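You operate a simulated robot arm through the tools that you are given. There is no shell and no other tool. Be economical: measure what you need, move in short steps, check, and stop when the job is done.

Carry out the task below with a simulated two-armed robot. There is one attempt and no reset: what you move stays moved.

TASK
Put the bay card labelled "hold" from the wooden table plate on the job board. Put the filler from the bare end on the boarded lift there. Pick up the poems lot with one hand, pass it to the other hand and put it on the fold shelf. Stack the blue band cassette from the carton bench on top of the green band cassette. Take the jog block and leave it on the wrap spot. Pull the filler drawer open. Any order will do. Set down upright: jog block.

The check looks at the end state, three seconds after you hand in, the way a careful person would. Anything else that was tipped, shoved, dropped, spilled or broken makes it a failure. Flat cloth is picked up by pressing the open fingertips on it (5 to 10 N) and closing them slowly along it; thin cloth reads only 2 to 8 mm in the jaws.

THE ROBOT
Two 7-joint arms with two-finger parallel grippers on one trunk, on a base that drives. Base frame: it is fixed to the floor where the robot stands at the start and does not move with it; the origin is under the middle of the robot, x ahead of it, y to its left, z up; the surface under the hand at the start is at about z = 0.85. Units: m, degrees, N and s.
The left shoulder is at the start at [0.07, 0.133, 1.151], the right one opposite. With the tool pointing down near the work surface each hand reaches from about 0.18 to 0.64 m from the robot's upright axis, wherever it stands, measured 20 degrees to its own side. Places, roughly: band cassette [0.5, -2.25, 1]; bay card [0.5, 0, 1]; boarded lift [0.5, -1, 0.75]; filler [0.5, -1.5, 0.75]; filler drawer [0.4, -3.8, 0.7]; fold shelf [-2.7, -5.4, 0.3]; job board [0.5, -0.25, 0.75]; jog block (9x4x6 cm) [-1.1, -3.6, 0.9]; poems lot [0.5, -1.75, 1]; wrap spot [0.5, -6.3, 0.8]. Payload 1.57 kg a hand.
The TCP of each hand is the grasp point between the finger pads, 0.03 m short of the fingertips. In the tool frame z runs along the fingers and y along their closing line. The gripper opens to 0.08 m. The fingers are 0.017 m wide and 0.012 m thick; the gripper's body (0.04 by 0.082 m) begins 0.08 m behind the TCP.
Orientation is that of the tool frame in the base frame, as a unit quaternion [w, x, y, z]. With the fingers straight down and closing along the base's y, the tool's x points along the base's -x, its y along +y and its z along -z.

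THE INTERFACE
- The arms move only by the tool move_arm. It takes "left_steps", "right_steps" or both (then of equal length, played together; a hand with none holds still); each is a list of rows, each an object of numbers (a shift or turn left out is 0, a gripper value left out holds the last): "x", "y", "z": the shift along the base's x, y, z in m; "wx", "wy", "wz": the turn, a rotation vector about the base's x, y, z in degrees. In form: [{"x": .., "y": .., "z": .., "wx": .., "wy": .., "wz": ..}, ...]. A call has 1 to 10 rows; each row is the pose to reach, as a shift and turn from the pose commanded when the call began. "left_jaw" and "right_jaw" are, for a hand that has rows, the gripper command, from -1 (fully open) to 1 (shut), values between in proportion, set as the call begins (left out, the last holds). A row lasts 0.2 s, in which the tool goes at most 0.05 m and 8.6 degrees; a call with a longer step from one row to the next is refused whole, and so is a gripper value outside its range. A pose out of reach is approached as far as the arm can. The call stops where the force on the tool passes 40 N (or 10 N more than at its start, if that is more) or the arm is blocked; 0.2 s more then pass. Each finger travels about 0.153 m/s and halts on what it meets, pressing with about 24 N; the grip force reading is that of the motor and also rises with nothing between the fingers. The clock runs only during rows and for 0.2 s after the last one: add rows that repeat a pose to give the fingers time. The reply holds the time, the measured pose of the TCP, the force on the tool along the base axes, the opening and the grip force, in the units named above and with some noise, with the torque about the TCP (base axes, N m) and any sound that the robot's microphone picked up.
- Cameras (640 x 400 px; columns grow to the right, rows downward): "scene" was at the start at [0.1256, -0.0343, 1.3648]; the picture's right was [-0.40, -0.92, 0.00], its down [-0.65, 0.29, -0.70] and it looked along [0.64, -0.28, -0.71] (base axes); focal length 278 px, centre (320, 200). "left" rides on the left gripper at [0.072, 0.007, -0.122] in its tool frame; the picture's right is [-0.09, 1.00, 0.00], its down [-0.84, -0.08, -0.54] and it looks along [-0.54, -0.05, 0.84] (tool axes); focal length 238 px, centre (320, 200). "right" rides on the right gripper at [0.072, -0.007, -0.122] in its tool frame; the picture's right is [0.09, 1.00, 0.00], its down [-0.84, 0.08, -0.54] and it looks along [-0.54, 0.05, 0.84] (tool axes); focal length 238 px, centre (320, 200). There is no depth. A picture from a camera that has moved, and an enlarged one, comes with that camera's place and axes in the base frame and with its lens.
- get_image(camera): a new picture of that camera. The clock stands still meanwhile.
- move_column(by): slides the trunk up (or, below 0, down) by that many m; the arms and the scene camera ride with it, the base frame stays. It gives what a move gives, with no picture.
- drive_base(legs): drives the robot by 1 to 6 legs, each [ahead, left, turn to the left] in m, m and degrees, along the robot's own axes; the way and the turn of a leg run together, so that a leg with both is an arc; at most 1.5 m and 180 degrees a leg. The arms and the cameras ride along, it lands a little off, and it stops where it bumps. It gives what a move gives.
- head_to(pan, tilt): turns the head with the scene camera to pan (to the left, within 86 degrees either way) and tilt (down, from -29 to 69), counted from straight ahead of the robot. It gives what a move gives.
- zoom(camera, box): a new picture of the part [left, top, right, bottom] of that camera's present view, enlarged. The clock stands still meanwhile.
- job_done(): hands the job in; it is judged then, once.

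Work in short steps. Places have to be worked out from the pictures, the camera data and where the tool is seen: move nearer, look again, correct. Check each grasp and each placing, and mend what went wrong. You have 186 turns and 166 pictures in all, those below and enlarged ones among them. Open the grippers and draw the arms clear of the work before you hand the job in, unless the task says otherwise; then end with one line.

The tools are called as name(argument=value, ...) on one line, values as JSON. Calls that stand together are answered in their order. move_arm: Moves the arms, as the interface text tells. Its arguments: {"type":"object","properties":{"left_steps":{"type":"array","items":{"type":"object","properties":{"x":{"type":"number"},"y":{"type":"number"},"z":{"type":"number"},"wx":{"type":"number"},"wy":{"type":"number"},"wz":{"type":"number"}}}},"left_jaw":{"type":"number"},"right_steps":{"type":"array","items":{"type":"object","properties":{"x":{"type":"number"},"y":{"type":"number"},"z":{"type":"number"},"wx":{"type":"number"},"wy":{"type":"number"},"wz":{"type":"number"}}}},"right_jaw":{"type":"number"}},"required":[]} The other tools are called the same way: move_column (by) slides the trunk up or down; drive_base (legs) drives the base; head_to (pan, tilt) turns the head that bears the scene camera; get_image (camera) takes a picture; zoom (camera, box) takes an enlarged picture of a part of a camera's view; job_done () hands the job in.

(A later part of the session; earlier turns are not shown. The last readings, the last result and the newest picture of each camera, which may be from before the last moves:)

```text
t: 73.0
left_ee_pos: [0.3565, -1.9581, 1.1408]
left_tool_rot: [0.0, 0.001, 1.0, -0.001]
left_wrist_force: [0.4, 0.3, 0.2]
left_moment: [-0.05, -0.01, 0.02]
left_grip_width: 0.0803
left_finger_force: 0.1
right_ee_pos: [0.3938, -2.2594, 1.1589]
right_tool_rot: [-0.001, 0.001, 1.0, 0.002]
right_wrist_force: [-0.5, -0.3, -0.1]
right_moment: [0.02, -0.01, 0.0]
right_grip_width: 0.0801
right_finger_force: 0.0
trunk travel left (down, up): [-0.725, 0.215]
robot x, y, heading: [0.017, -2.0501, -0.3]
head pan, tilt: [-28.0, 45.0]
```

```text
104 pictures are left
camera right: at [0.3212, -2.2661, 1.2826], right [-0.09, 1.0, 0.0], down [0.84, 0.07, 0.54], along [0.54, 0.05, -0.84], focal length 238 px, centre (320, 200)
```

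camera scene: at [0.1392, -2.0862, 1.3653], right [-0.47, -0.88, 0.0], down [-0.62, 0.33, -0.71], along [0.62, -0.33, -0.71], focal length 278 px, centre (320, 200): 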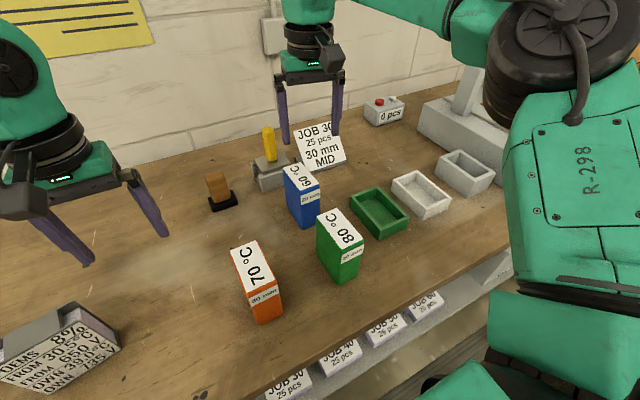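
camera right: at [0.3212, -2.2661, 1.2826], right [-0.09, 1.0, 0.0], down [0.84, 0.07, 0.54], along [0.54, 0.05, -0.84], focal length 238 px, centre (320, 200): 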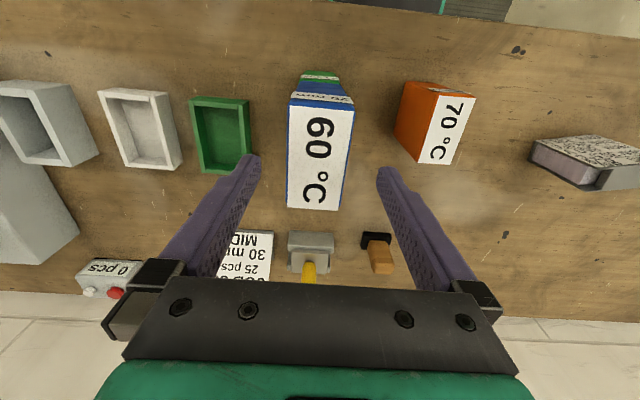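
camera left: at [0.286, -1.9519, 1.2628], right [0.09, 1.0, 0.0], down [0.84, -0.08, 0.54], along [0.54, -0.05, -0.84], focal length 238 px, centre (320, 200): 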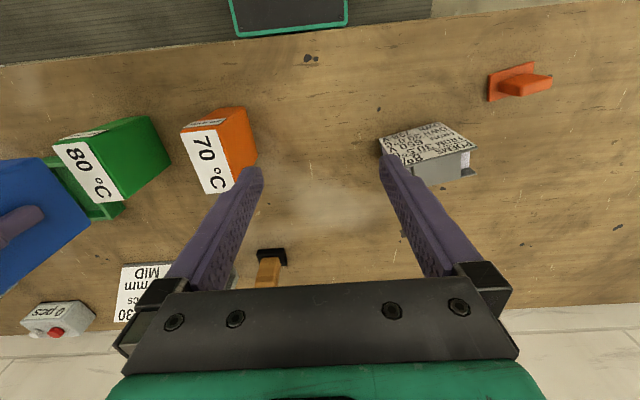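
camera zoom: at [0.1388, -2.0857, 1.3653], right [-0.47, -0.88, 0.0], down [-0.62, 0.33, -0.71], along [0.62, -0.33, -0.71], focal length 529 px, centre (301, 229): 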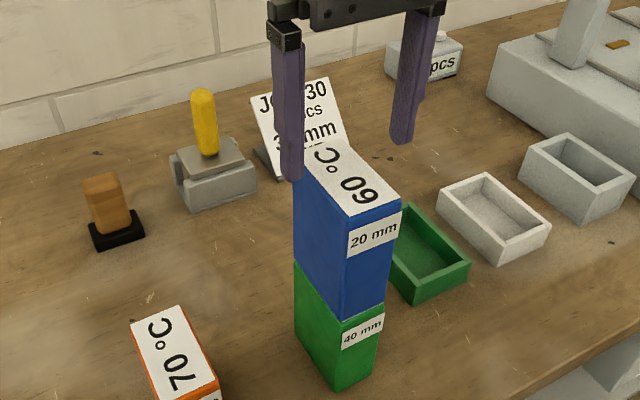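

The stack stands squarely. Now the poems lot: I move the left hand above it for a view, and park the right hand higher.

move_arm(left_steps=[{"y": 0.04}, {"y": 0.08}, {"y": 0.12}, {"y": 0.16}, {"y": 0.18, "x": -0.03}], right_steps=[{"z": 0.02, "x": -0.02}, {"z": 0.04, "x": -0.04}, {"z": 0.05, "x": -0.06}, {"z": 0.05, "x": -0.08}, {"z": 0.05, "x": -0.1}])

head_to(pan=15, tilt=45)

get_image(camera="left")

get_image(camera="scene")

```text
t: 74.2
left_ee_pos: [0.3248, -1.7796, 1.14]
left_tool_rot: [0.002, 0.002, 1.0, -0.001]
left_wrist_force: [-0.3, 0.1, -0.2]
left_moment: [-0.01, -0.01, 0.01]
left_grip_width: 0.08
left_finger_force: 0.1
right_ee_pos: [0.2889, -2.2619, 1.2108]
right_tool_rot: [0.0, 0.0, 1.0, 0.002]
right_wrist_force: [0.1, 0.3, -0.2]
right_moment: [-0.01, -0.06, 0.02]
right_grip_width: 0.0798
right_finger_force: 0.1
trunk travel left (down, up): [-0.725, 0.215]
robot x, y, heading: [0.0149, -2.0464, -0.3]
head pan, tilt: [-28.0, 45.0]
```

```text
t: 75.3
left_ee_pos: [0.3262, -1.7808, 1.1395]
left_tool_rot: [0.0, 0.001, 1.0, 0.0]
left_wrist_force: [0.2, 0.4, 1.5]
left_moment: [-0.02, 0.0, -0.02]
left_grip_width: 0.0799
left_finger_force: 0.1
right_ee_pos: [0.292, -2.2609, 1.21]
right_tool_rot: [-0.001, 0.001, 1.0, 0.003]
right_wrist_force: [-0.7, 0.1, -0.7]
right_moment: [0.02, -0.01, 0.01]
right_grip_width: 0.0802
right_finger_force: 0.1
trunk travel left (down, up): [-0.725, 0.215]
robot x, y, heading: [0.0201, -2.0503, -0.2]
head pan, tilt: [15.0, 45.0]
```

```text
103 pictures are left
camera left: at [0.2565, -1.7735, 1.262], right [0.09, 1.0, 0.0], down [0.84, -0.08, 0.54], along [0.54, -0.05, -0.84], focal length 238 px, centre (320, 200)
```

left: 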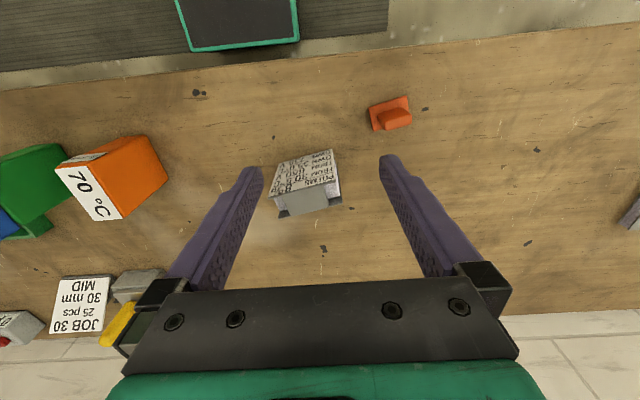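

```text
102 pictures are left
camera scene: at [0.1457, -2.0271, 1.3653], right [0.26, -0.97, 0.0], down [-0.68, -0.18, -0.71], along [0.68, 0.18, -0.71], focal length 278 px, centre (320, 200)
```

scene: 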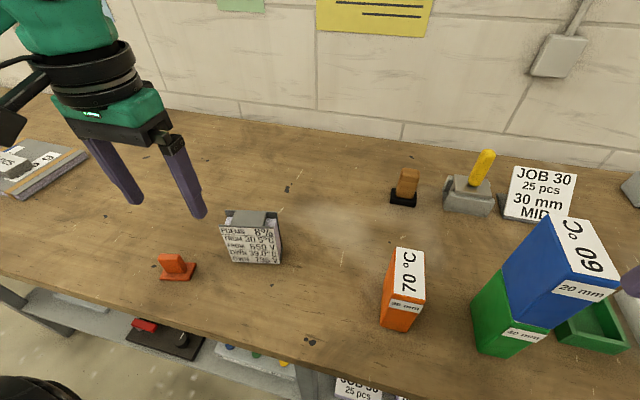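

zoom(camera="scene", box=[190, 190, 310, 280])

zoom(camera="left", box=[240, 120, 380, 230])

```text
4.44 times, centred on (250, 235) of scene
camera zoom: at [0.1457, -2.0271, 1.3653], right [0.26, -0.97, 0.0], down [-0.68, -0.18, -0.71], along [0.68, 0.18, -0.71], focal length 1234 px, centre (631, 44)
```

zoom: 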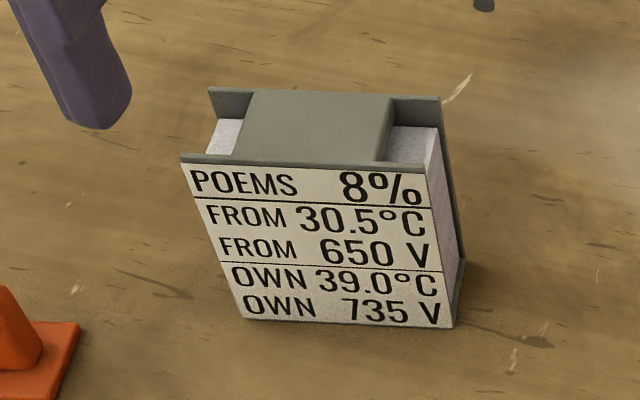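

```text
3.64 times, centred on (310, 175) of left
camera zoom: at [0.2565, -1.7735, 1.262], right [0.09, 1.0, 0.0], down [0.84, -0.08, 0.54], along [0.54, -0.05, -0.84], focal length 867 px, centre (356, 291)
```

zoom: 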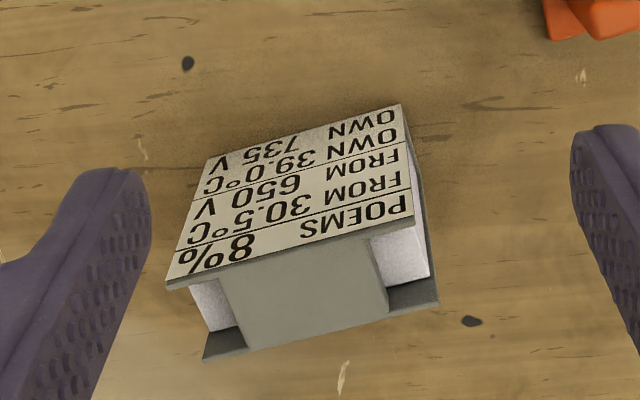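

The poems lot is a slab about 4 cm thick, 10 cm wide, 11 cm tall, turned ~10°. Since the shelf is low, I want to see it before choosing the grasps; I'll do the drawer and jog block first. I back away from the bench, turn right and look.

drive_base(legs=[[-0.5, 0, 0], [0, 0, -90]])

head_to(pan=0, tilt=20)

get_image(camera="scene")

```text
t: 82.1
left_ee_pos: [-0.2226, -2.3591, 1.1398]
left_tool_rot: [0.0, 0.714, 0.7, -0.001]
left_wrist_force: [0.2, 0.7, 0.5]
left_moment: [-0.02, -0.04, 0.02]
left_grip_width: 0.0799
left_finger_force: 0.0
right_ee_pos: [-0.7039, -2.3137, 1.2097]
right_tool_rot: [0.001, 0.715, 0.7, 0.003]
right_wrist_force: [0.3, -0.2, -0.3]
right_moment: [-0.01, 0.0, 0.0]
right_grip_width: 0.0802
right_finger_force: 0.1
trunk travel left (down, up): [-0.725, 0.215]
robot x, y, heading: [-0.4868, -2.0464, -91.2]
head pan, tilt: [15.0, 45.0]
```

```text
t: 83.0
left_ee_pos: [-0.2234, -2.3572, 1.1397]
left_tool_rot: [-0.001, 0.715, 0.7, 0.0]
left_wrist_force: [-0.6, 0.2, -0.3]
left_moment: [-0.01, 0.02, 0.01]
left_grip_width: 0.08
left_finger_force: 0.0
right_ee_pos: [-0.7029, -2.3147, 1.2105]
right_tool_rot: [0.002, 0.715, 0.699, 0.003]
right_wrist_force: [0.9, -0.4, 0.7]
right_moment: [-0.02, 0.01, 0.01]
right_grip_width: 0.0799
right_finger_force: 0.1
trunk travel left (down, up): [-0.725, 0.215]
robot x, y, heading: [-0.4819, -2.0444, -91.2]
head pan, tilt: [0.0, 20.0]
```

```text
99 pictures are left
camera scene: at [-0.4849, -2.1873, 1.4039], right [-1.0, 0.02, 0.0], down [0.01, 0.34, -0.94], along [-0.02, -0.94, -0.34], focal length 278 px, centre (320, 200)
```

scene: 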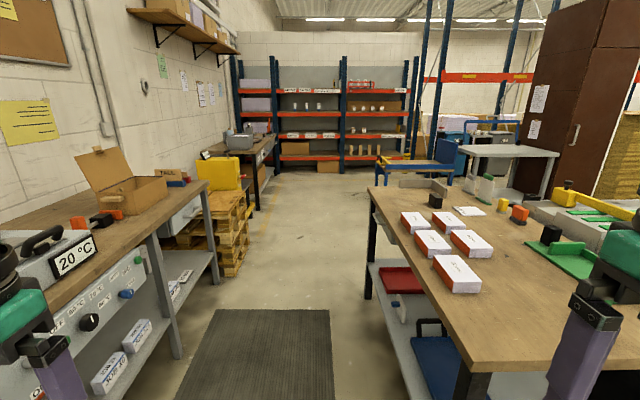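

I zoom on the white table at about (-2.75, -5.4), probably the fold shelf, and the right-hand table with the jog block.

zoom(camera="scene", box=[420, 100, 580, 220])

zoom(camera="scene", box=[360, 160, 640, 320])

zoom(camera="scene", box=[0, 120, 260, 330])

```text
3.33 times, centred on (500, 160) of scene
camera zoom: at [-0.4849, -2.1873, 1.4039], right [-1.0, 0.02, 0.0], down [0.01, 0.34, -0.94], along [-0.02, -0.94, -0.34], focal length 925 px, centre (-280, 333)
```

zoom: 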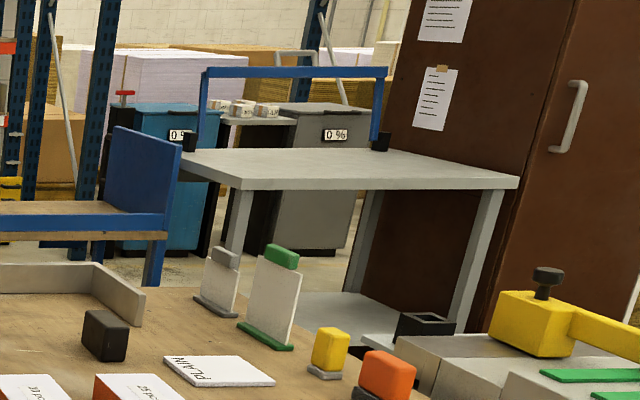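

```text
2.29 times, centred on (500, 240) of scene
camera zoom: at [-0.4849, -2.1873, 1.4039], right [-1.0, 0.02, 0.0], down [0.01, 0.34, -0.94], along [-0.02, -0.94, -0.34], focal length 634 px, centre (-91, 109)
```

zoom: 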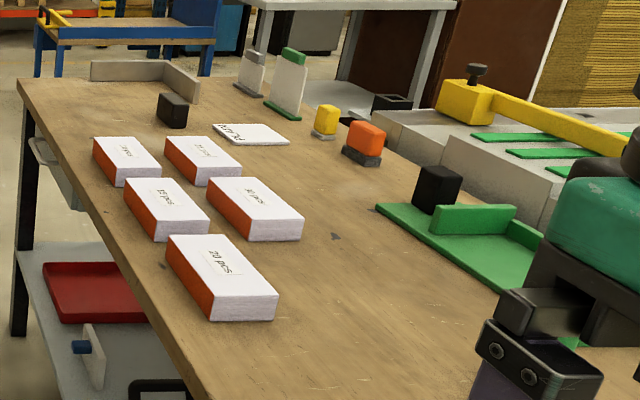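

```text
1.90 times, centred on (130, 225) of scene
camera zoom: at [-0.4849, -2.1873, 1.4039], right [-1.0, 0.02, 0.0], down [0.01, 0.34, -0.94], along [-0.02, -0.94, -0.34], focal length 529 px, centre (682, 152)
```

zoom: 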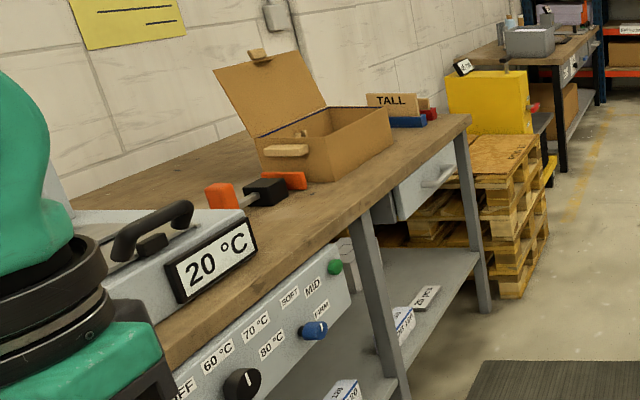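

The jog block appears to be the dark block at about (-1.135, -3.58) on the right-hand table; the drawer is opposite at the end of the left bench. I drive down the corridor to y≈-3.75 and turn to face the right table.

drive_base(legs=[[1.2, 0, 0], [0.5, 0, 1.2], [0, 0, -90]])

head_to(pan=-15, tilt=40)

get_image(camera="scene")

```text
t: 95.4
left_ee_pos: [-0.8243, -4.0068, 1.1398]
left_tool_rot: [0.0, 1.0, -0.002, 0.0]
left_wrist_force: [-0.6, -0.1, 1.0]
left_moment: [0.01, -0.02, 0.0]
left_grip_width: 0.0804
left_finger_force: 0.0
right_ee_pos: [-0.7867, -3.5273, 1.209]
right_tool_rot: [0.003, 1.0, -0.003, 0.001]
right_wrist_force: [0.7, -0.3, -0.1]
right_moment: [0.0, 0.0, 0.01]
right_grip_width: 0.0798
right_finger_force: 0.0
trunk travel left (down, up): [-0.725, 0.215]
robot x, y, heading: [-0.5102, -3.7388, 179.5]
head pan, tilt: [0.0, 20.0]
```

```text
t: 96.3
left_ee_pos: [-0.8238, -4.0064, 1.1405]
left_tool_rot: [0.0, 1.0, -0.003, 0.0]
left_wrist_force: [0.4, -0.6, -0.4]
left_moment: [-0.02, 0.02, -0.01]
left_grip_width: 0.0801
left_finger_force: 0.1
right_ee_pos: [-0.7867, -3.5261, 1.2087]
right_tool_rot: [0.003, 1.0, -0.003, 0.0]
right_wrist_force: [-0.4, -1.3, 0.8]
right_moment: [0.02, 0.01, 0.01]
right_grip_width: 0.08
right_finger_force: 0.0
trunk travel left (down, up): [-0.725, 0.215]
robot x, y, heading: [-0.5077, -3.7426, 179.5]
head pan, tilt: [-15.0, 40.0]
```

```text
95 pictures are left
camera scene: at [-0.6423, -3.7213, 1.3726], right [0.26, 0.96, 0.0], down [0.62, -0.17, -0.77], along [-0.74, 0.2, -0.64], focal length 278 px, centre (320, 200)
```

scene: 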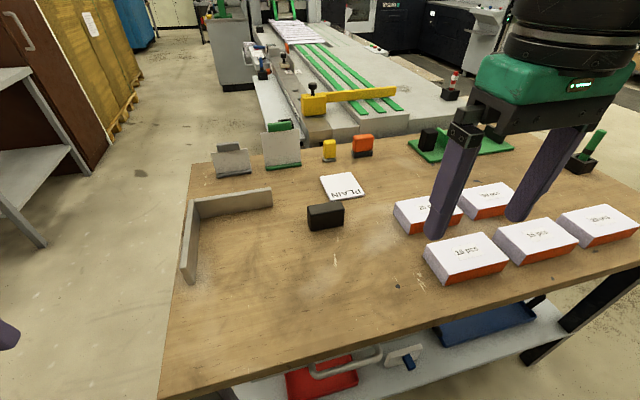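

The dark block at (-1.135, -3.575) is the jog block. I zoom in.

zoom(camera="scene", box=[270, 160, 390, 250])

get_image(camera="right")

```text
4.44 times, centred on (330, 205) of scene
camera zoom: at [-0.6423, -3.7213, 1.3726], right [0.26, 0.96, 0.0], down [0.62, -0.17, -0.77], along [-0.74, 0.2, -0.64], focal length 1234 px, centre (276, 178)
```

zoom: 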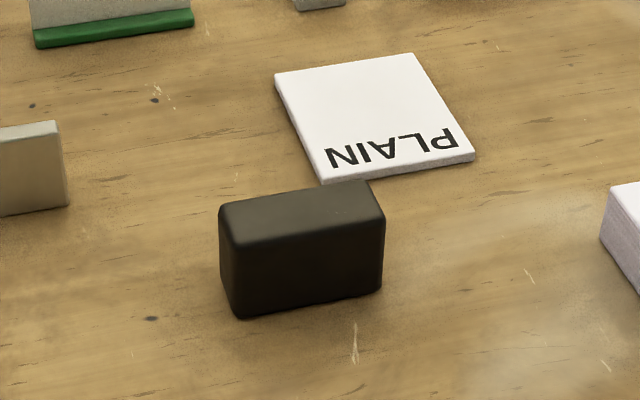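

```text
93 pictures are left
camera right: at [-0.7151, -3.5187, 1.3331], right [0.09, -1.0, 0.01], down [-0.84, -0.07, 0.54], along [-0.54, -0.05, -0.84], focal length 238 px, centre (320, 200)
```

right: 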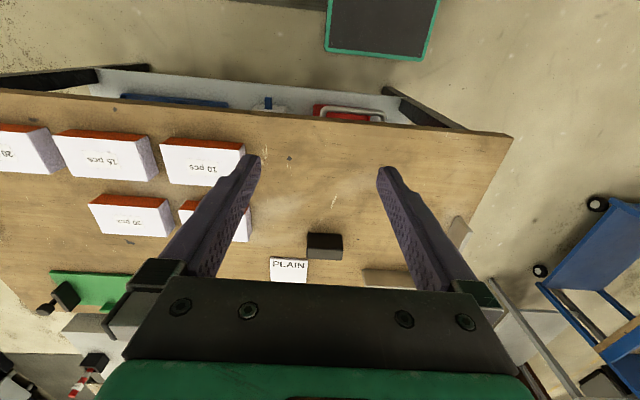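

Block is square to the axes, front face at x≈-1.119, centre (-1.139, -3.572). I drive 7 cm ahead and bring the right hand over it, turned to close along x.

drive_base(legs=[[0.07, 0, 0.5]])

move_arm(right_steps=[{"wz": -8.5, "x": -0.02}, {"wz": -17, "x": -0.05}, {"wz": -25.5, "x": -0.08}, {"wz": -34, "x": -0.11}, {"wz": -42.5, "x": -0.14, "y": -0.01}, {"wz": -51, "x": -0.17, "y": -0.02}, {"wz": -59.5, "x": -0.2, "y": -0.03, "z": -0.02}, {"wz": -68, "x": -0.23, "y": -0.04, "z": -0.05}, {"wz": -76.5, "x": -0.26, "y": -0.045, "z": -0.08}, {"wz": -85, "x": -0.282, "y": -0.046, "z": -0.11}])

get_image(camera="right")

```text
t: 97.3
left_ee_pos: [-0.8878, -4.0093, 1.1422]
left_tool_rot: [0.0, 1.0, 0.002, -0.001]
left_wrist_force: [-0.9, 0.0, 0.3]
left_moment: [0.01, 0.02, 0.0]
left_grip_width: 0.0799
left_finger_force: 0.0
right_ee_pos: [-0.8551, -3.5294, 1.2108]
right_tool_rot: [0.003, 1.0, 0.003, 0.0]
right_wrist_force: [-0.4, -0.5, 0.7]
right_moment: [0.0, 0.02, 0.01]
right_grip_width: 0.08
right_finger_force: 0.1
trunk travel left (down, up): [-0.725, 0.215]
robot x, y, heading: [-0.582, -3.7438, -179.8]
head pan, tilt: [-15.0, 40.0]
```

```text
t: 99.5
left_ee_pos: [-0.8938, -4.0098, 1.1395]
left_tool_rot: [-0.001, 1.0, 0.002, 0.001]
left_wrist_force: [-0.2, 0.4, -0.1]
left_moment: [0.0, -0.03, 0.01]
left_grip_width: 0.08
left_finger_force: 0.0
right_ee_pos: [-1.1113, -3.5599, 1.088]
right_tool_rot: [0.002, 0.737, -0.675, -0.001]
right_wrist_force: [0.0, -0.2, -0.9]
right_moment: [0.02, -0.06, 0.03]
right_grip_width: 0.0802
right_finger_force: 0.1
right hand out of reach, approached as far as the arm can: row 8, 9, 10
trunk travel left (down, up): [-0.725, 0.215]
robot x, y, heading: [-0.5817, -3.7407, -179.7]
head pan, tilt: [-15.0, 40.0]
```

```text
92 pictures are left
camera right: at [-1.0979, -3.6297, 1.212], right [-0.98, -0.18, 0.0], down [-0.15, 0.83, 0.54], along [-0.1, 0.53, -0.84], focal length 238 px, centre (320, 200)
```

right: 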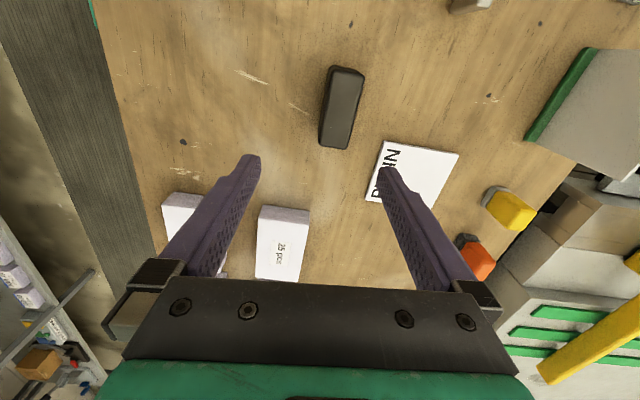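

Block at (-1.137, -3.574). I square the hand and go down to z≈0.98 first.

move_arm(right_steps=[{"z": -0.03, "wz": -2.5, "x": -0.01, "y": -0.007}, {"z": -0.06, "wz": -5, "x": -0.025, "y": -0.014}, {"z": -0.09, "wz": -5, "x": -0.026, "y": -0.014}, {"z": -0.11, "wz": -5, "x": -0.026, "y": -0.014}])

get_image(camera="right")

```text
t: 100.5
left_ee_pos: [-0.8917, -4.0103, 1.1395]
left_tool_rot: [0.0, 1.0, 0.002, 0.0]
left_wrist_force: [0.1, 0.0, -0.4]
left_moment: [-0.02, -0.01, 0.0]
left_grip_width: 0.0803
left_finger_force: 0.0
right_ee_pos: [-1.1145, -3.5632, 0.9815]
right_tool_rot: [0.003, 0.709, -0.706, 0.0]
right_wrist_force: [0.3, -0.6, 0.2]
right_moment: [0.0, 0.0, -0.02]
right_grip_width: 0.0802
right_finger_force: 0.1
right hand out of reach, approached as far as the arm can: row 1, 2, 3, 4
trunk travel left (down, up): [-0.725, 0.215]
robot x, y, heading: [-0.5773, -3.7411, -180.1]
head pan, tilt: [-15.0, 40.0]
```

```text
91 pictures are left
camera right: at [-1.1064, -3.6333, 1.1055], right [-1.0, -0.1, 0.01], down [-0.08, 0.84, 0.54], along [-0.06, 0.54, -0.84], focal length 238 px, centre (320, 200)
```

right: 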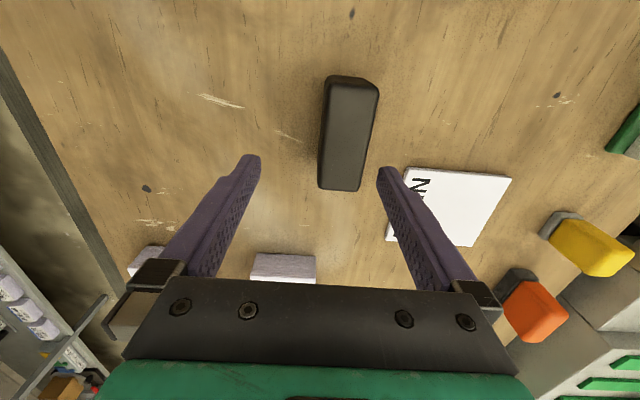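

The arm is at its limit 2.3 cm short. I drive 4 cm further ahead (hand is still above the block).

drive_base(legs=[[0.04, 0, 0]])

get_image(camera="right")

```text
t: 101.4
left_ee_pos: [-0.9254, -4.0104, 1.1419]
left_tool_rot: [-0.001, 1.0, 0.002, -0.003]
left_wrist_force: [1.2, -0.3, 0.8]
left_moment: [-0.03, 0.05, -0.02]
left_grip_width: 0.08
left_finger_force: 0.1
right_ee_pos: [-1.1506, -3.5632, 0.9851]
right_tool_rot: [0.005, 0.708, -0.706, -0.003]
right_wrist_force: [0.2, 0.6, -0.7]
right_moment: [0.0, 0.04, -0.01]
right_grip_width: 0.0799
right_finger_force: 0.0
trunk travel left (down, up): [-0.725, 0.215]
robot x, y, heading: [-0.6225, -3.7433, -179.9]
head pan, tilt: [-15.0, 40.0]
```

```text
90 pictures are left
camera right: at [-1.1415, -3.6341, 1.1088], right [-1.0, -0.1, 0.01], down [-0.08, 0.84, 0.54], along [-0.06, 0.54, -0.84], focal length 238 px, centre (320, 200)
```

right: 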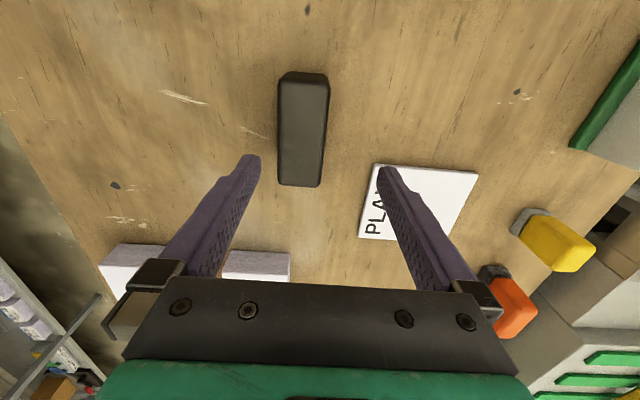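

Block centre (-1.136, -3.576). I correct and descend to z≈0.903, then grip.

move_arm(right_steps=[{"x": 0.015, "y": -0.012, "z": -0.01}, {"x": 0.015, "y": -0.012, "z": -0.04}, {"x": 0.015, "y": -0.012, "z": -0.065}, {"x": 0.015, "y": -0.012, "z": -0.082}])

get_image(camera="right")

```text
t: 102.4
left_ee_pos: [-0.9298, -4.0087, 1.1395]
left_tool_rot: [0.001, 1.0, 0.003, -0.001]
left_wrist_force: [0.0, 1.1, 0.1]
left_moment: [0.0, 0.0, 0.01]
left_grip_width: 0.0799
left_finger_force: 0.0
right_ee_pos: [-1.1284, -3.5682, 0.9058]
right_tool_rot: [0.005, 0.709, -0.705, -0.002]
right_wrist_force: [-0.3, -0.2, -0.3]
right_moment: [-0.04, 0.0, 0.03]
right_grip_width: 0.08
right_finger_force: 0.1
right hand out of reach, approached as far as the arm can: row 3, 4
trunk travel left (down, up): [-0.725, 0.215]
robot x, y, heading: [-0.6237, -3.745, -179.8]
head pan, tilt: [-15.0, 40.0]
```

```text
89 pictures are left
camera right: at [-1.1206, -3.6391, 1.03], right [-1.0, -0.1, 0.01], down [-0.08, 0.84, 0.54], along [-0.06, 0.54, -0.84], focal length 238 px, centre (320, 200)
```

right: 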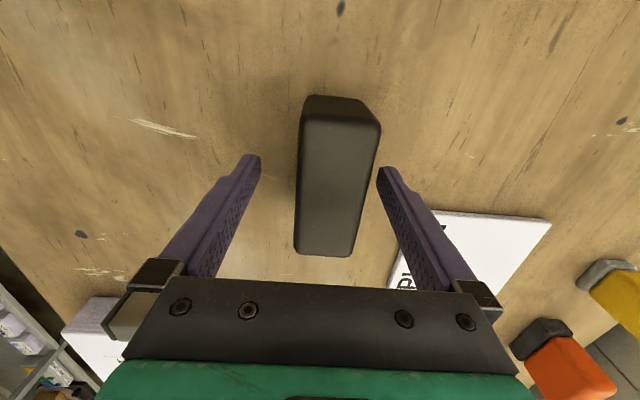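

The block sits 8 mm off-centre; I nudge the base ahead 1 cm to centre it, then check.

drive_base(legs=[[0.01, 0, 0]])

move_arm(right_jaw=1, right_steps=[{}, {}, {}, {}, {}])

get_image(camera="right")

```text
t: 103.1
left_ee_pos: [-0.9388, -4.0109, 1.1398]
left_tool_rot: [0.0, 1.0, 0.003, -0.001]
left_wrist_force: [0.1, -0.8, 0.4]
left_moment: [0.01, 0.03, -0.01]
left_grip_width: 0.0799
left_finger_force: 0.0
right_ee_pos: [-1.1378, -3.5683, 0.9071]
right_tool_rot: [0.005, 0.709, -0.705, -0.003]
right_wrist_force: [0.0, 0.3, 0.9]
right_moment: [-0.03, 0.01, 0.03]
right_grip_width: 0.0799
right_finger_force: 0.0
trunk travel left (down, up): [-0.725, 0.215]
robot x, y, heading: [-0.6311, -3.7411, -179.9]
head pan, tilt: [-15.0, 40.0]
```

```text
t: 104.3
left_ee_pos: [-0.9402, -4.0099, 1.1398]
left_tool_rot: [0.0, 1.0, 0.002, 0.0]
left_wrist_force: [-0.2, 0.5, 0.3]
left_moment: [0.0, -0.04, -0.02]
left_grip_width: 0.08
left_finger_force: 0.2
right_ee_pos: [-1.1385, -3.5674, 0.9064]
right_tool_rot: [0.004, 0.709, -0.705, -0.001]
right_wrist_force: [0.3, 0.5, 0.7]
right_moment: [0.04, -0.08, 0.01]
right_grip_width: 0.0398
right_finger_force: 24.4
trunk travel left (down, up): [-0.725, 0.215]
robot x, y, heading: [-0.6321, -3.7435, -179.9]
head pan, tilt: [-15.0, 40.0]
```

```text
88 pictures are left
camera right: at [-1.1312, -3.639, 1.0298], right [-1.0, -0.1, 0.01], down [-0.08, 0.84, 0.54], along [-0.06, 0.54, -0.84], focal length 238 px, centre (320, 200)
```

right: 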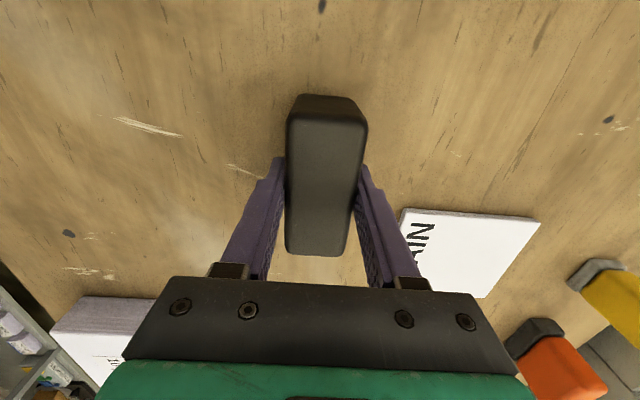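

Gripped at 0.040 m. I lift it slowly.

move_arm(right_steps=[{"z": 0.005}, {"z": 0.015}, {"z": 0.03}, {"z": 0.05}, {"z": 0.07}, {"z": 0.09}, {"z": 0.11}, {"z": 0.13}, {"z": 0.145}, {"z": 0.15}])

get_image(camera="right")

```text
t: 106.5
left_ee_pos: [-0.9405, -4.0089, 1.141]
left_tool_rot: [0.0, 1.0, 0.003, -0.001]
left_wrist_force: [0.1, -0.6, -0.3]
left_moment: [0.01, -0.03, -0.01]
left_grip_width: 0.08
left_finger_force: 0.0
right_ee_pos: [-1.1392, -3.5684, 1.057]
right_tool_rot: [0.003, 0.709, -0.705, -0.001]
right_wrist_force: [-1.0, 0.7, -1.1]
right_moment: [0.0, -0.01, -0.03]
right_grip_width: 0.0398
right_finger_force: 24.4
trunk travel left (down, up): [-0.725, 0.215]
robot x, y, heading: [-0.6331, -3.7424, -179.9]
head pan, tilt: [-15.0, 40.0]
```

```text
87 pictures are left
camera right: at [-1.1316, -3.6393, 1.1806], right [-1.0, -0.1, 0.01], down [-0.08, 0.84, 0.54], along [-0.06, 0.54, -0.84], focal length 238 px, centre (320, 200)
```

right: 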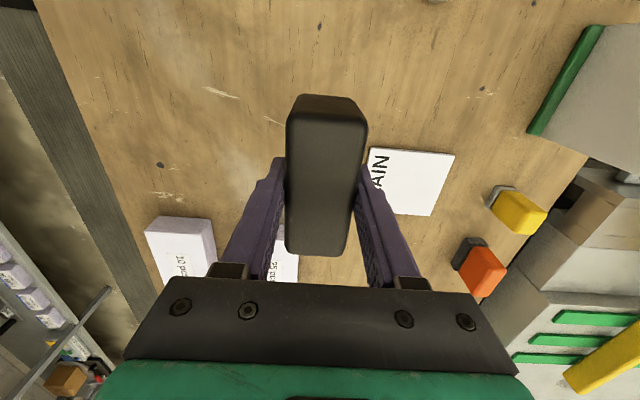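

Lifted. I pull the hand in and up, back into the corridor, turn to face down the hall and drive on toward the wrap spot.

move_arm(right_steps=[{"x": 0.02, "z": 0.02}, {"x": 0.05, "z": 0.04}, {"x": 0.08, "z": 0.06}, {"x": 0.11, "z": 0.07}, {"x": 0.14, "z": 0.08}, {"x": 0.17, "z": 0.08}])

drive_base(legs=[[-0.2, 0, 0], [0, 0, 90], [1.2, 0, 0]])

head_to(pan=0, tilt=25)

get_image(camera="scene")

```text
t: 107.9
left_ee_pos: [-0.94, -4.0096, 1.1393]
left_tool_rot: [-0.001, 1.0, 0.003, -0.001]
left_wrist_force: [-0.2, 0.8, -0.6]
left_moment: [0.0, 0.01, 0.01]
left_grip_width: 0.0802
left_finger_force: 0.0
right_ee_pos: [-0.9654, -3.5696, 1.1362]
right_tool_rot: [0.004, 0.709, -0.705, -0.002]
right_wrist_force: [0.0, 0.5, -1.4]
right_moment: [0.02, 0.01, 0.01]
right_grip_width: 0.0397
right_finger_force: 24.3
trunk travel left (down, up): [-0.725, 0.215]
robot x, y, heading: [-0.6293, -3.7413, -179.8]
head pan, tilt: [-15.0, 40.0]
```

```text
t: 118.9
left_ee_pos: [-0.1799, -5.2436, 1.1405]
left_tool_rot: [0.001, 0.71, 0.704, -0.001]
left_wrist_force: [0.0, -0.6, 0.4]
left_moment: [-0.05, 0.03, -0.02]
left_grip_width: 0.0802
left_finger_force: 0.1
right_ee_pos: [-0.6212, -5.2651, 1.1359]
right_tool_rot: [0.005, 1.0, -0.004, 0.001]
right_wrist_force: [-0.3, -0.1, -1.5]
right_moment: [-0.06, -0.05, 0.02]
right_grip_width: 0.0398
right_finger_force: 23.8
trunk travel left (down, up): [-0.725, 0.215]
robot x, y, heading: [-0.4425, -4.9312, -90.3]
head pan, tilt: [-15.0, 40.0]
```

```text
t: 119.7
left_ee_pos: [-0.1798, -5.2439, 1.1397]
left_tool_rot: [0.0, 0.71, 0.704, 0.001]
left_wrist_force: [0.4, 1.0, -0.2]
left_moment: [0.0, 0.0, -0.01]
left_grip_width: 0.08
left_finger_force: 0.0
right_ee_pos: [-0.6208, -5.2661, 1.1355]
right_tool_rot: [0.003, 1.0, -0.003, 0.002]
right_wrist_force: [0.2, 0.6, -1.8]
right_moment: [-0.01, -0.02, -0.01]
right_grip_width: 0.0396
right_finger_force: 24.1
trunk travel left (down, up): [-0.725, 0.215]
robot x, y, heading: [-0.4421, -4.9309, -90.5]
head pan, tilt: [0.0, 25.0]
```

```text
86 pictures are left
camera scene: at [-0.4441, -5.0753, 1.3957], right [-1.0, 0.01, 0.0], down [0.0, 0.42, -0.91], along [-0.01, -0.91, -0.42], focal length 278 px, centre (320, 200)
```

scene: 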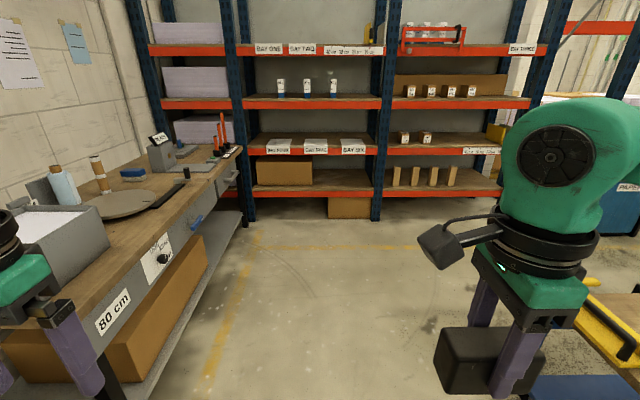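

The round plate at about (0.456, -6.30) on the wrap table is likely the wrap spot. I drive to y≈-6.1, face the table, and look.

drive_base(legs=[[1.17, 0, 0], [0, 0, 90.5]])

head_to(pan=-10, tilt=35)

get_image(camera="scene")

```text
t: 129.6
left_ee_pos: [-0.1441, -5.844, 1.1394]
left_tool_rot: [-0.001, -0.005, 1.0, 0.0]
left_wrist_force: [-0.3, 0.6, 0.8]
left_moment: [-0.01, 0.02, -0.02]
left_grip_width: 0.08
left_finger_force: 0.2
right_ee_pos: [-0.1159, -6.2854, 1.1355]
right_tool_rot: [0.001, 0.703, 0.711, 0.004]
right_wrist_force: [-0.7, 1.7, -1.9]
right_moment: [-0.03, 0.01, -0.04]
right_grip_width: 0.0399
right_finger_force: 24.2
trunk travel left (down, up): [-0.725, 0.215]
robot x, y, heading: [-0.4502, -6.1161, 0.7]
head pan, tilt: [0.0, 25.0]
```

```text
t: 130.3
left_ee_pos: [-0.1442, -5.8439, 1.1407]
left_tool_rot: [0.0, -0.006, 1.0, 0.0]
left_wrist_force: [0.4, -0.1, 0.1]
left_moment: [-0.02, 0.0, -0.04]
left_grip_width: 0.0801
left_finger_force: 0.1
right_ee_pos: [-0.1153, -6.2834, 1.135]
right_tool_rot: [0.001, 0.703, 0.712, 0.004]
right_wrist_force: [-1.2, 0.4, -2.7]
right_moment: [-0.01, 0.03, 0.0]
right_grip_width: 0.04
right_finger_force: 23.9
trunk travel left (down, up): [-0.725, 0.215]
robot x, y, heading: [-0.451, -6.1138, 0.6]
head pan, tilt: [-10.0, 35.0]
```

```text
85 pictures are left
camera scene: at [-0.314, -6.1285, 1.3801], right [-0.16, -0.99, 0.0], down [-0.57, 0.09, -0.82], along [0.81, -0.13, -0.57], focal length 278 px, centre (320, 200)
```

scene: 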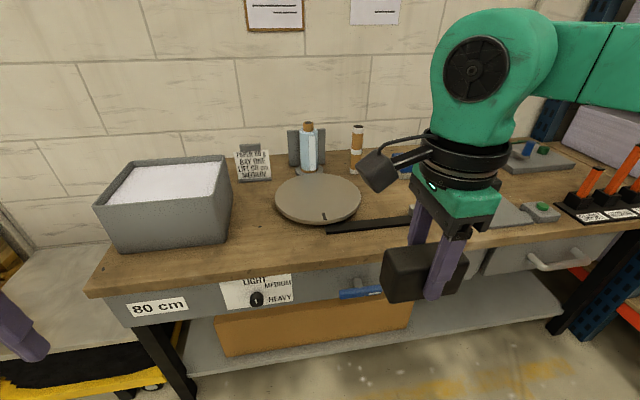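

I zoom on the disc and the sign to verify this is the wrap spot.

zoom(camera="scene", box=[220, 110, 440, 260])

zoom(camera="scene", box=[230, 140, 290, 190])

```text
2.67 times, centred on (330, 185) of scene
camera zoom: at [-0.314, -6.1285, 1.3801], right [-0.16, -0.99, 0.0], down [-0.57, 0.09, -0.82], along [0.81, -0.13, -0.57], focal length 740 px, centre (293, 240)
```

zoom: 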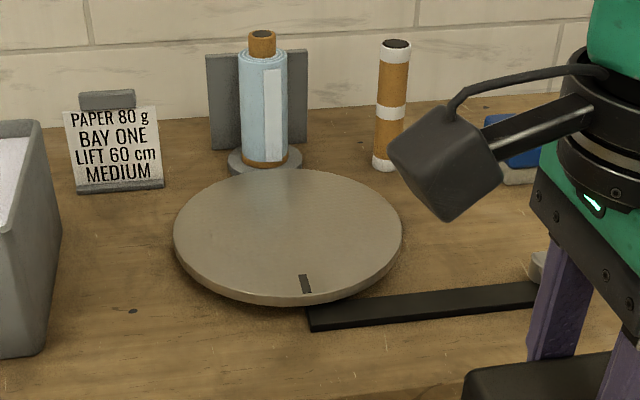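

```text
8.00 times, centred on (260, 165) of scene
camera zoom: at [-0.314, -6.1285, 1.3801], right [-0.16, -0.99, 0.0], down [-0.57, 0.09, -0.82], along [0.81, -0.13, -0.57], focal length 2221 px, centre (800, 480)
```

zoom: 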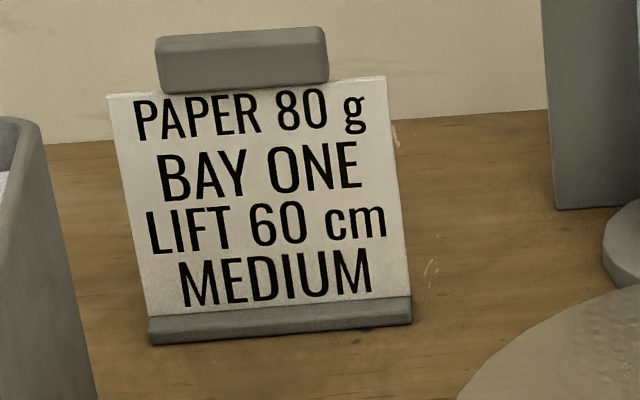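

The disc beside the wrap film is the wrap spot, around (0.41, -6.24), top z≈0.88. I drive 0.27 m ahead and bring the right hand toward it.

drive_base(legs=[[0.27, 0, -0.6]])

move_arm(right_steps=[{"x": 0.04}, {"x": 0.08}, {"x": 0.12, "y": 0.01}, {"x": 0.15, "y": 0.02}])

head_to(pan=-10, tilt=48)

get_image(camera="scene")

get_image(camera="right")

```text
t: 132.2
left_ee_pos: [0.1268, -5.8479, 1.1398]
left_tool_rot: [0.001, 0.002, 1.0, 0.0]
left_wrist_force: [0.1, -0.3, 0.1]
left_moment: [-0.01, 0.02, -0.01]
left_grip_width: 0.0799
left_finger_force: 0.1
right_ee_pos: [0.1512, -6.2884, 1.135]
right_tool_rot: [0.002, 0.708, 0.706, 0.004]
right_wrist_force: [-0.4, -0.9, -2.0]
right_moment: [0.04, -0.02, -0.02]
right_grip_width: 0.0397
right_finger_force: 23.8
trunk travel left (down, up): [-0.725, 0.215]
robot x, y, heading: [-0.1865, -6.1129, -0.2]
head pan, tilt: [-10.0, 35.0]
```

```text
t: 133.2
left_ee_pos: [0.1312, -5.8479, 1.1402]
left_tool_rot: [-0.001, 0.002, 1.0, 0.0]
left_wrist_force: [0.2, 0.4, 0.0]
left_moment: [0.02, 0.03, -0.05]
left_grip_width: 0.0797
left_finger_force: 0.0
right_ee_pos: [0.3049, -6.2697, 1.1332]
right_tool_rot: [0.0, 0.708, 0.706, 0.002]
right_wrist_force: [0.9, 0.9, -2.5]
right_moment: [0.02, 0.02, 0.01]
right_grip_width: 0.0396
right_finger_force: 24.7
trunk travel left (down, up): [-0.725, 0.215]
robot x, y, heading: [-0.1831, -6.1167, -0.1]
head pan, tilt: [-10.0, 35.0]
```

```text
t: 133.9
left_ee_pos: [0.1284, -5.8488, 1.1406]
left_tool_rot: [0.001, 0.002, 1.0, 0.0]
left_wrist_force: [0.1, 0.3, -1.2]
left_moment: [0.01, 0.02, -0.01]
left_grip_width: 0.0801
left_finger_force: 0.0
right_ee_pos: [0.3023, -6.2678, 1.1344]
right_tool_rot: [0.001, 0.708, 0.706, 0.004]
right_wrist_force: [0.1, -0.4, -2.5]
right_moment: [-0.03, -0.01, 0.04]
right_grip_width: 0.0397
right_finger_force: 24.4
trunk travel left (down, up): [-0.725, 0.215]
robot x, y, heading: [-0.1843, -6.1129, -0.1]
head pan, tilt: [-10.0, 48.0]
```

```text
82 pictures are left
camera scene: at [-0.055, -6.1283, 1.3611], right [-0.18, -0.98, 0.0], down [-0.73, 0.13, -0.67], along [0.66, -0.12, -0.74], focal length 278 px, centre (320, 200)
```

scene: 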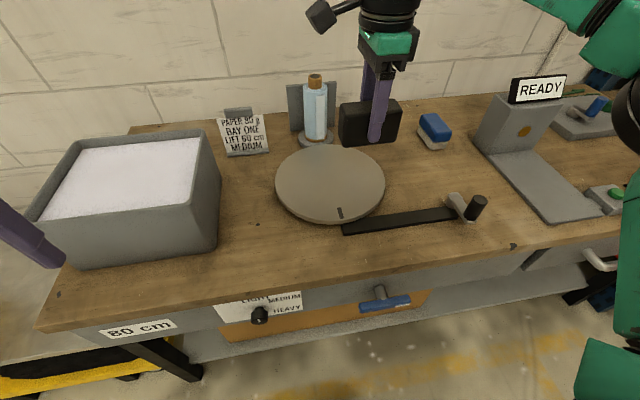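

```text
81 pictures are left
camera right: at [0.2945, -6.1974, 1.2591], right [1.0, 0.09, 0.01], down [0.07, -0.84, 0.54], along [0.05, -0.54, -0.84], focal length 238 px, centre (320, 200)
```

right: 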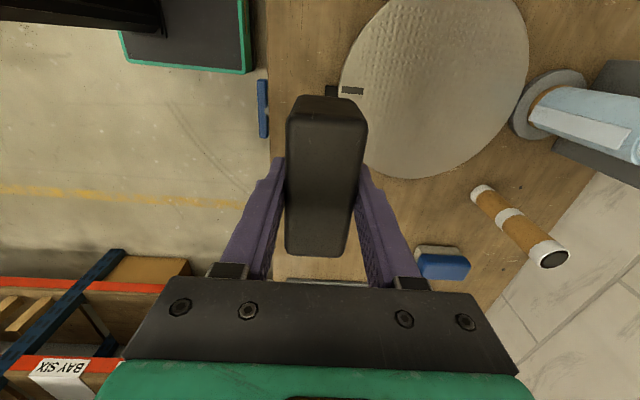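

Intersecting both views gives disc centre ≈(0.50, -6.25), top z≈0.80 (table is labelled 80 cm). I drive 6 cm closer, lower the trunk 8 cm and go over the disc.

drive_base(legs=[[0.06, 0, 0]])

move_column(by=-0.08)

move_arm(right_steps=[{"x": 0.03, "y": 0.005}, {"x": 0.06, "y": 0.01}, {"x": 0.09, "y": 0.015, "z": -0.02}, {"x": 0.12, "y": 0.02, "z": -0.05}])

get_image(camera="scene")

get_image(camera="right")

```text
t: 134.9
left_ee_pos: [0.1829, -5.8481, 1.1421]
left_tool_rot: [0.003, 0.002, 1.0, 0.0]
left_wrist_force: [0.2, -0.6, -0.3]
left_moment: [0.0, -0.07, 0.02]
left_grip_width: 0.0801
left_finger_force: 0.1
right_ee_pos: [0.3567, -6.2696, 1.1385]
right_tool_rot: [0.003, 0.708, 0.706, 0.006]
right_wrist_force: [-1.5, -0.2, -2.0]
right_moment: [0.0, -0.05, -0.03]
right_grip_width: 0.0396
right_finger_force: 24.0
trunk travel left (down, up): [-0.725, 0.215]
robot x, y, heading: [-0.1244, -6.1124, -0.3]
head pan, tilt: [-10.0, 48.0]
```

```text
t: 136.1
left_ee_pos: [0.1874, -5.8488, 1.0605]
left_tool_rot: [0.0, 0.003, 1.0, 0.0]
left_wrist_force: [-0.3, -0.4, -0.1]
left_moment: [0.02, 0.01, -0.01]
left_grip_width: 0.08
left_finger_force: 0.1
right_ee_pos: [0.3614, -6.2704, 1.0563]
right_tool_rot: [0.003, 0.709, 0.706, 0.004]
right_wrist_force: [-0.6, 0.4, -3.0]
right_moment: [-0.01, 0.0, 0.03]
right_grip_width: 0.0397
right_finger_force: 23.5
trunk travel left (down, up): [-0.645, 0.295]
robot x, y, heading: [-0.1302, -6.1136, -0.2]
head pan, tilt: [-10.0, 48.0]
```

```text
t: 137.1
left_ee_pos: [0.188, -5.8477, 1.0611]
left_tool_rot: [0.0, 0.001, 1.0, 0.0]
left_wrist_force: [-1.3, -0.1, 0.2]
left_moment: [0.0, -0.01, 0.0]
left_grip_width: 0.0798
left_finger_force: 0.1
right_ee_pos: [0.4007, -6.291, 0.9952]
right_tool_rot: [0.002, 0.708, 0.706, 0.006]
right_wrist_force: [0.0, 0.0, -2.2]
right_moment: [-0.04, -0.02, -0.03]
right_grip_width: 0.0399
right_finger_force: 23.7
right hand out of reach, approached as far as the arm can: row 1, 2, 3, 4
trunk travel left (down, up): [-0.645, 0.295]
robot x, y, heading: [-0.1214, -6.1128, -0.3]
head pan, tilt: [-10.0, 48.0]
```

```text
80 pictures are left
camera scene: at [0.0042, -6.1283, 1.2811], right [-0.18, -0.98, 0.0], down [-0.73, 0.13, -0.67], along [0.66, -0.12, -0.74], focal length 278 px, centre (320, 200)
```

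scene: 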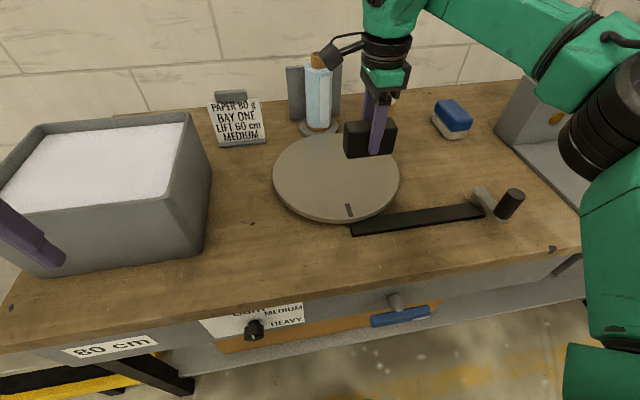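

```text
79 pictures are left
camera right: at [0.3939, -6.2186, 1.1201], right [1.0, 0.09, 0.01], down [0.07, -0.84, 0.54], along [0.06, -0.54, -0.84], focal length 238 px, centre (320, 200)
```

right: 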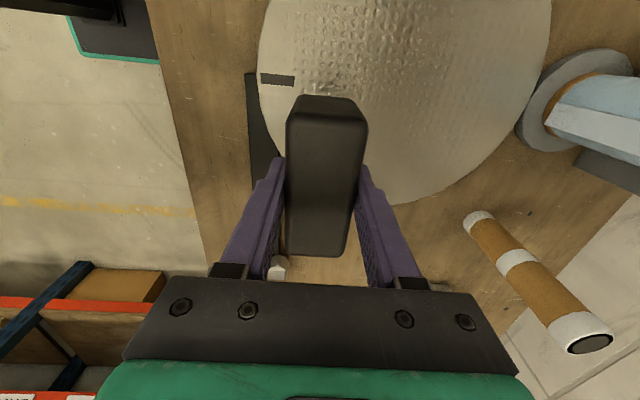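

In this wrist orientation the reach ends short. I turn the hand to close along y (longer reach) and move toward (0.475, -6.245).

move_arm(right_steps=[{"wz": 8.5}, {"wz": 17}, {"wz": 25.5}, {"wz": 34}, {"wz": 42.5, "x": 0.01}, {"wz": 51, "x": 0.02, "y": 0.01}, {"wz": 59.5, "x": 0.035, "y": 0.02}, {"wz": 68, "x": 0.05, "y": 0.03}, {"wz": 76.5, "x": 0.065, "y": 0.04}, {"wz": 85, "x": 0.08, "y": 0.046}])

get_image(camera="scene")

get_image(camera="right")

```text
t: 139.3
left_ee_pos: [0.1891, -5.8482, 1.0598]
left_tool_rot: [0.0, 0.002, 1.0, 0.0]
left_wrist_force: [1.2, -0.1, -0.4]
left_moment: [-0.04, 0.01, -0.02]
left_grip_width: 0.0801
left_finger_force: 0.0
right_ee_pos: [0.4018, -6.2885, 0.9799]
right_tool_rot: [-0.002, 0.044, 0.999, 0.005]
right_wrist_force: [0.6, 0.0, -2.2]
right_moment: [0.01, 0.0, -0.01]
right_grip_width: 0.0396
right_finger_force: 24.2
right hand out of reach, approached as far as the arm can: row 5, 6, 7, 8, 9, 10
trunk travel left (down, up): [-0.645, 0.295]
robot x, y, heading: [-0.1254, -6.1135, -0.4]
head pan, tilt: [-10.0, 48.0]
```

```text
78 pictures are left
camera scene: at [0.0051, -6.1287, 1.281], right [-0.18, -0.98, 0.0], down [-0.73, 0.13, -0.67], along [0.66, -0.12, -0.74], focal length 278 px, centre (320, 200)
```

scene: 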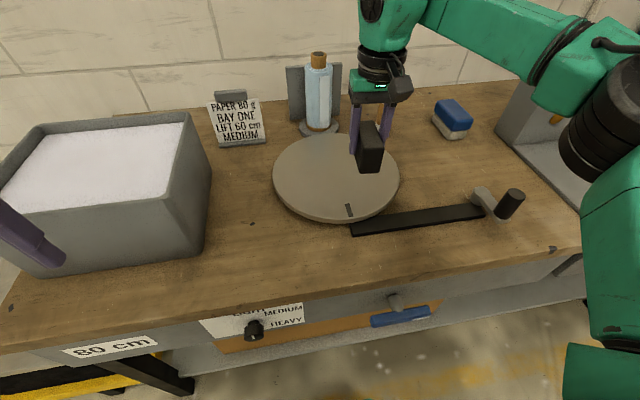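

```text
77 pictures are left
camera right: at [0.3292, -6.288, 1.1027], right [0.0, 1.0, 0.01], down [0.84, 0.0, 0.54], along [0.54, 0.01, -0.84], focal length 238 px, centre (320, 200)
```

right: 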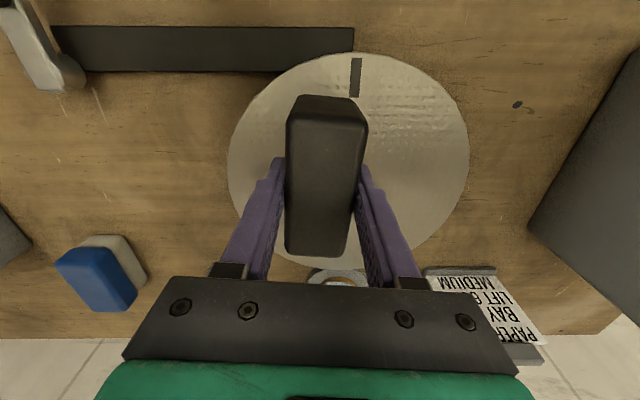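

Disc spans roughly x 0.334–0.65, centre (0.49, -6.248). I try moving further toward the centre with this wrist orientation.

move_arm(right_steps=[{"y": 0.02, "wz": 3}, {"y": 0.04, "wz": 5, "x": 0.01}, {"y": 0.04, "wz": 5, "x": 0.03}, {"y": 0.04, "wz": 5, "x": 0.05}, {"y": 0.04, "wz": 5, "x": 0.07}])

```text
t: 140.5
left_ee_pos: [0.1875, -5.8477, 1.0602]
left_tool_rot: [0.001, 0.002, 1.0, 0.0]
left_wrist_force: [0.3, -0.8, -0.2]
left_moment: [-0.01, -0.02, 0.01]
left_grip_width: 0.0801
left_finger_force: 0.1
right_ee_pos: [0.4013, -6.2859, 0.9732]
right_tool_rot: [-0.002, 0.002, 1.0, 0.006]
right_wrist_force: [-0.2, -0.9, -1.9]
right_moment: [0.0, 0.0, -0.01]
right_grip_width: 0.0397
right_finger_force: 24.2
right hand out of reach, approached as far as the arm can: row 1, 2, 3, 4, 5
trunk travel left (down, up): [-0.645, 0.295]
robot x, y, heading: [-0.1216, -6.1126, -0.4]
head pan, tilt: [-10.0, 48.0]
```

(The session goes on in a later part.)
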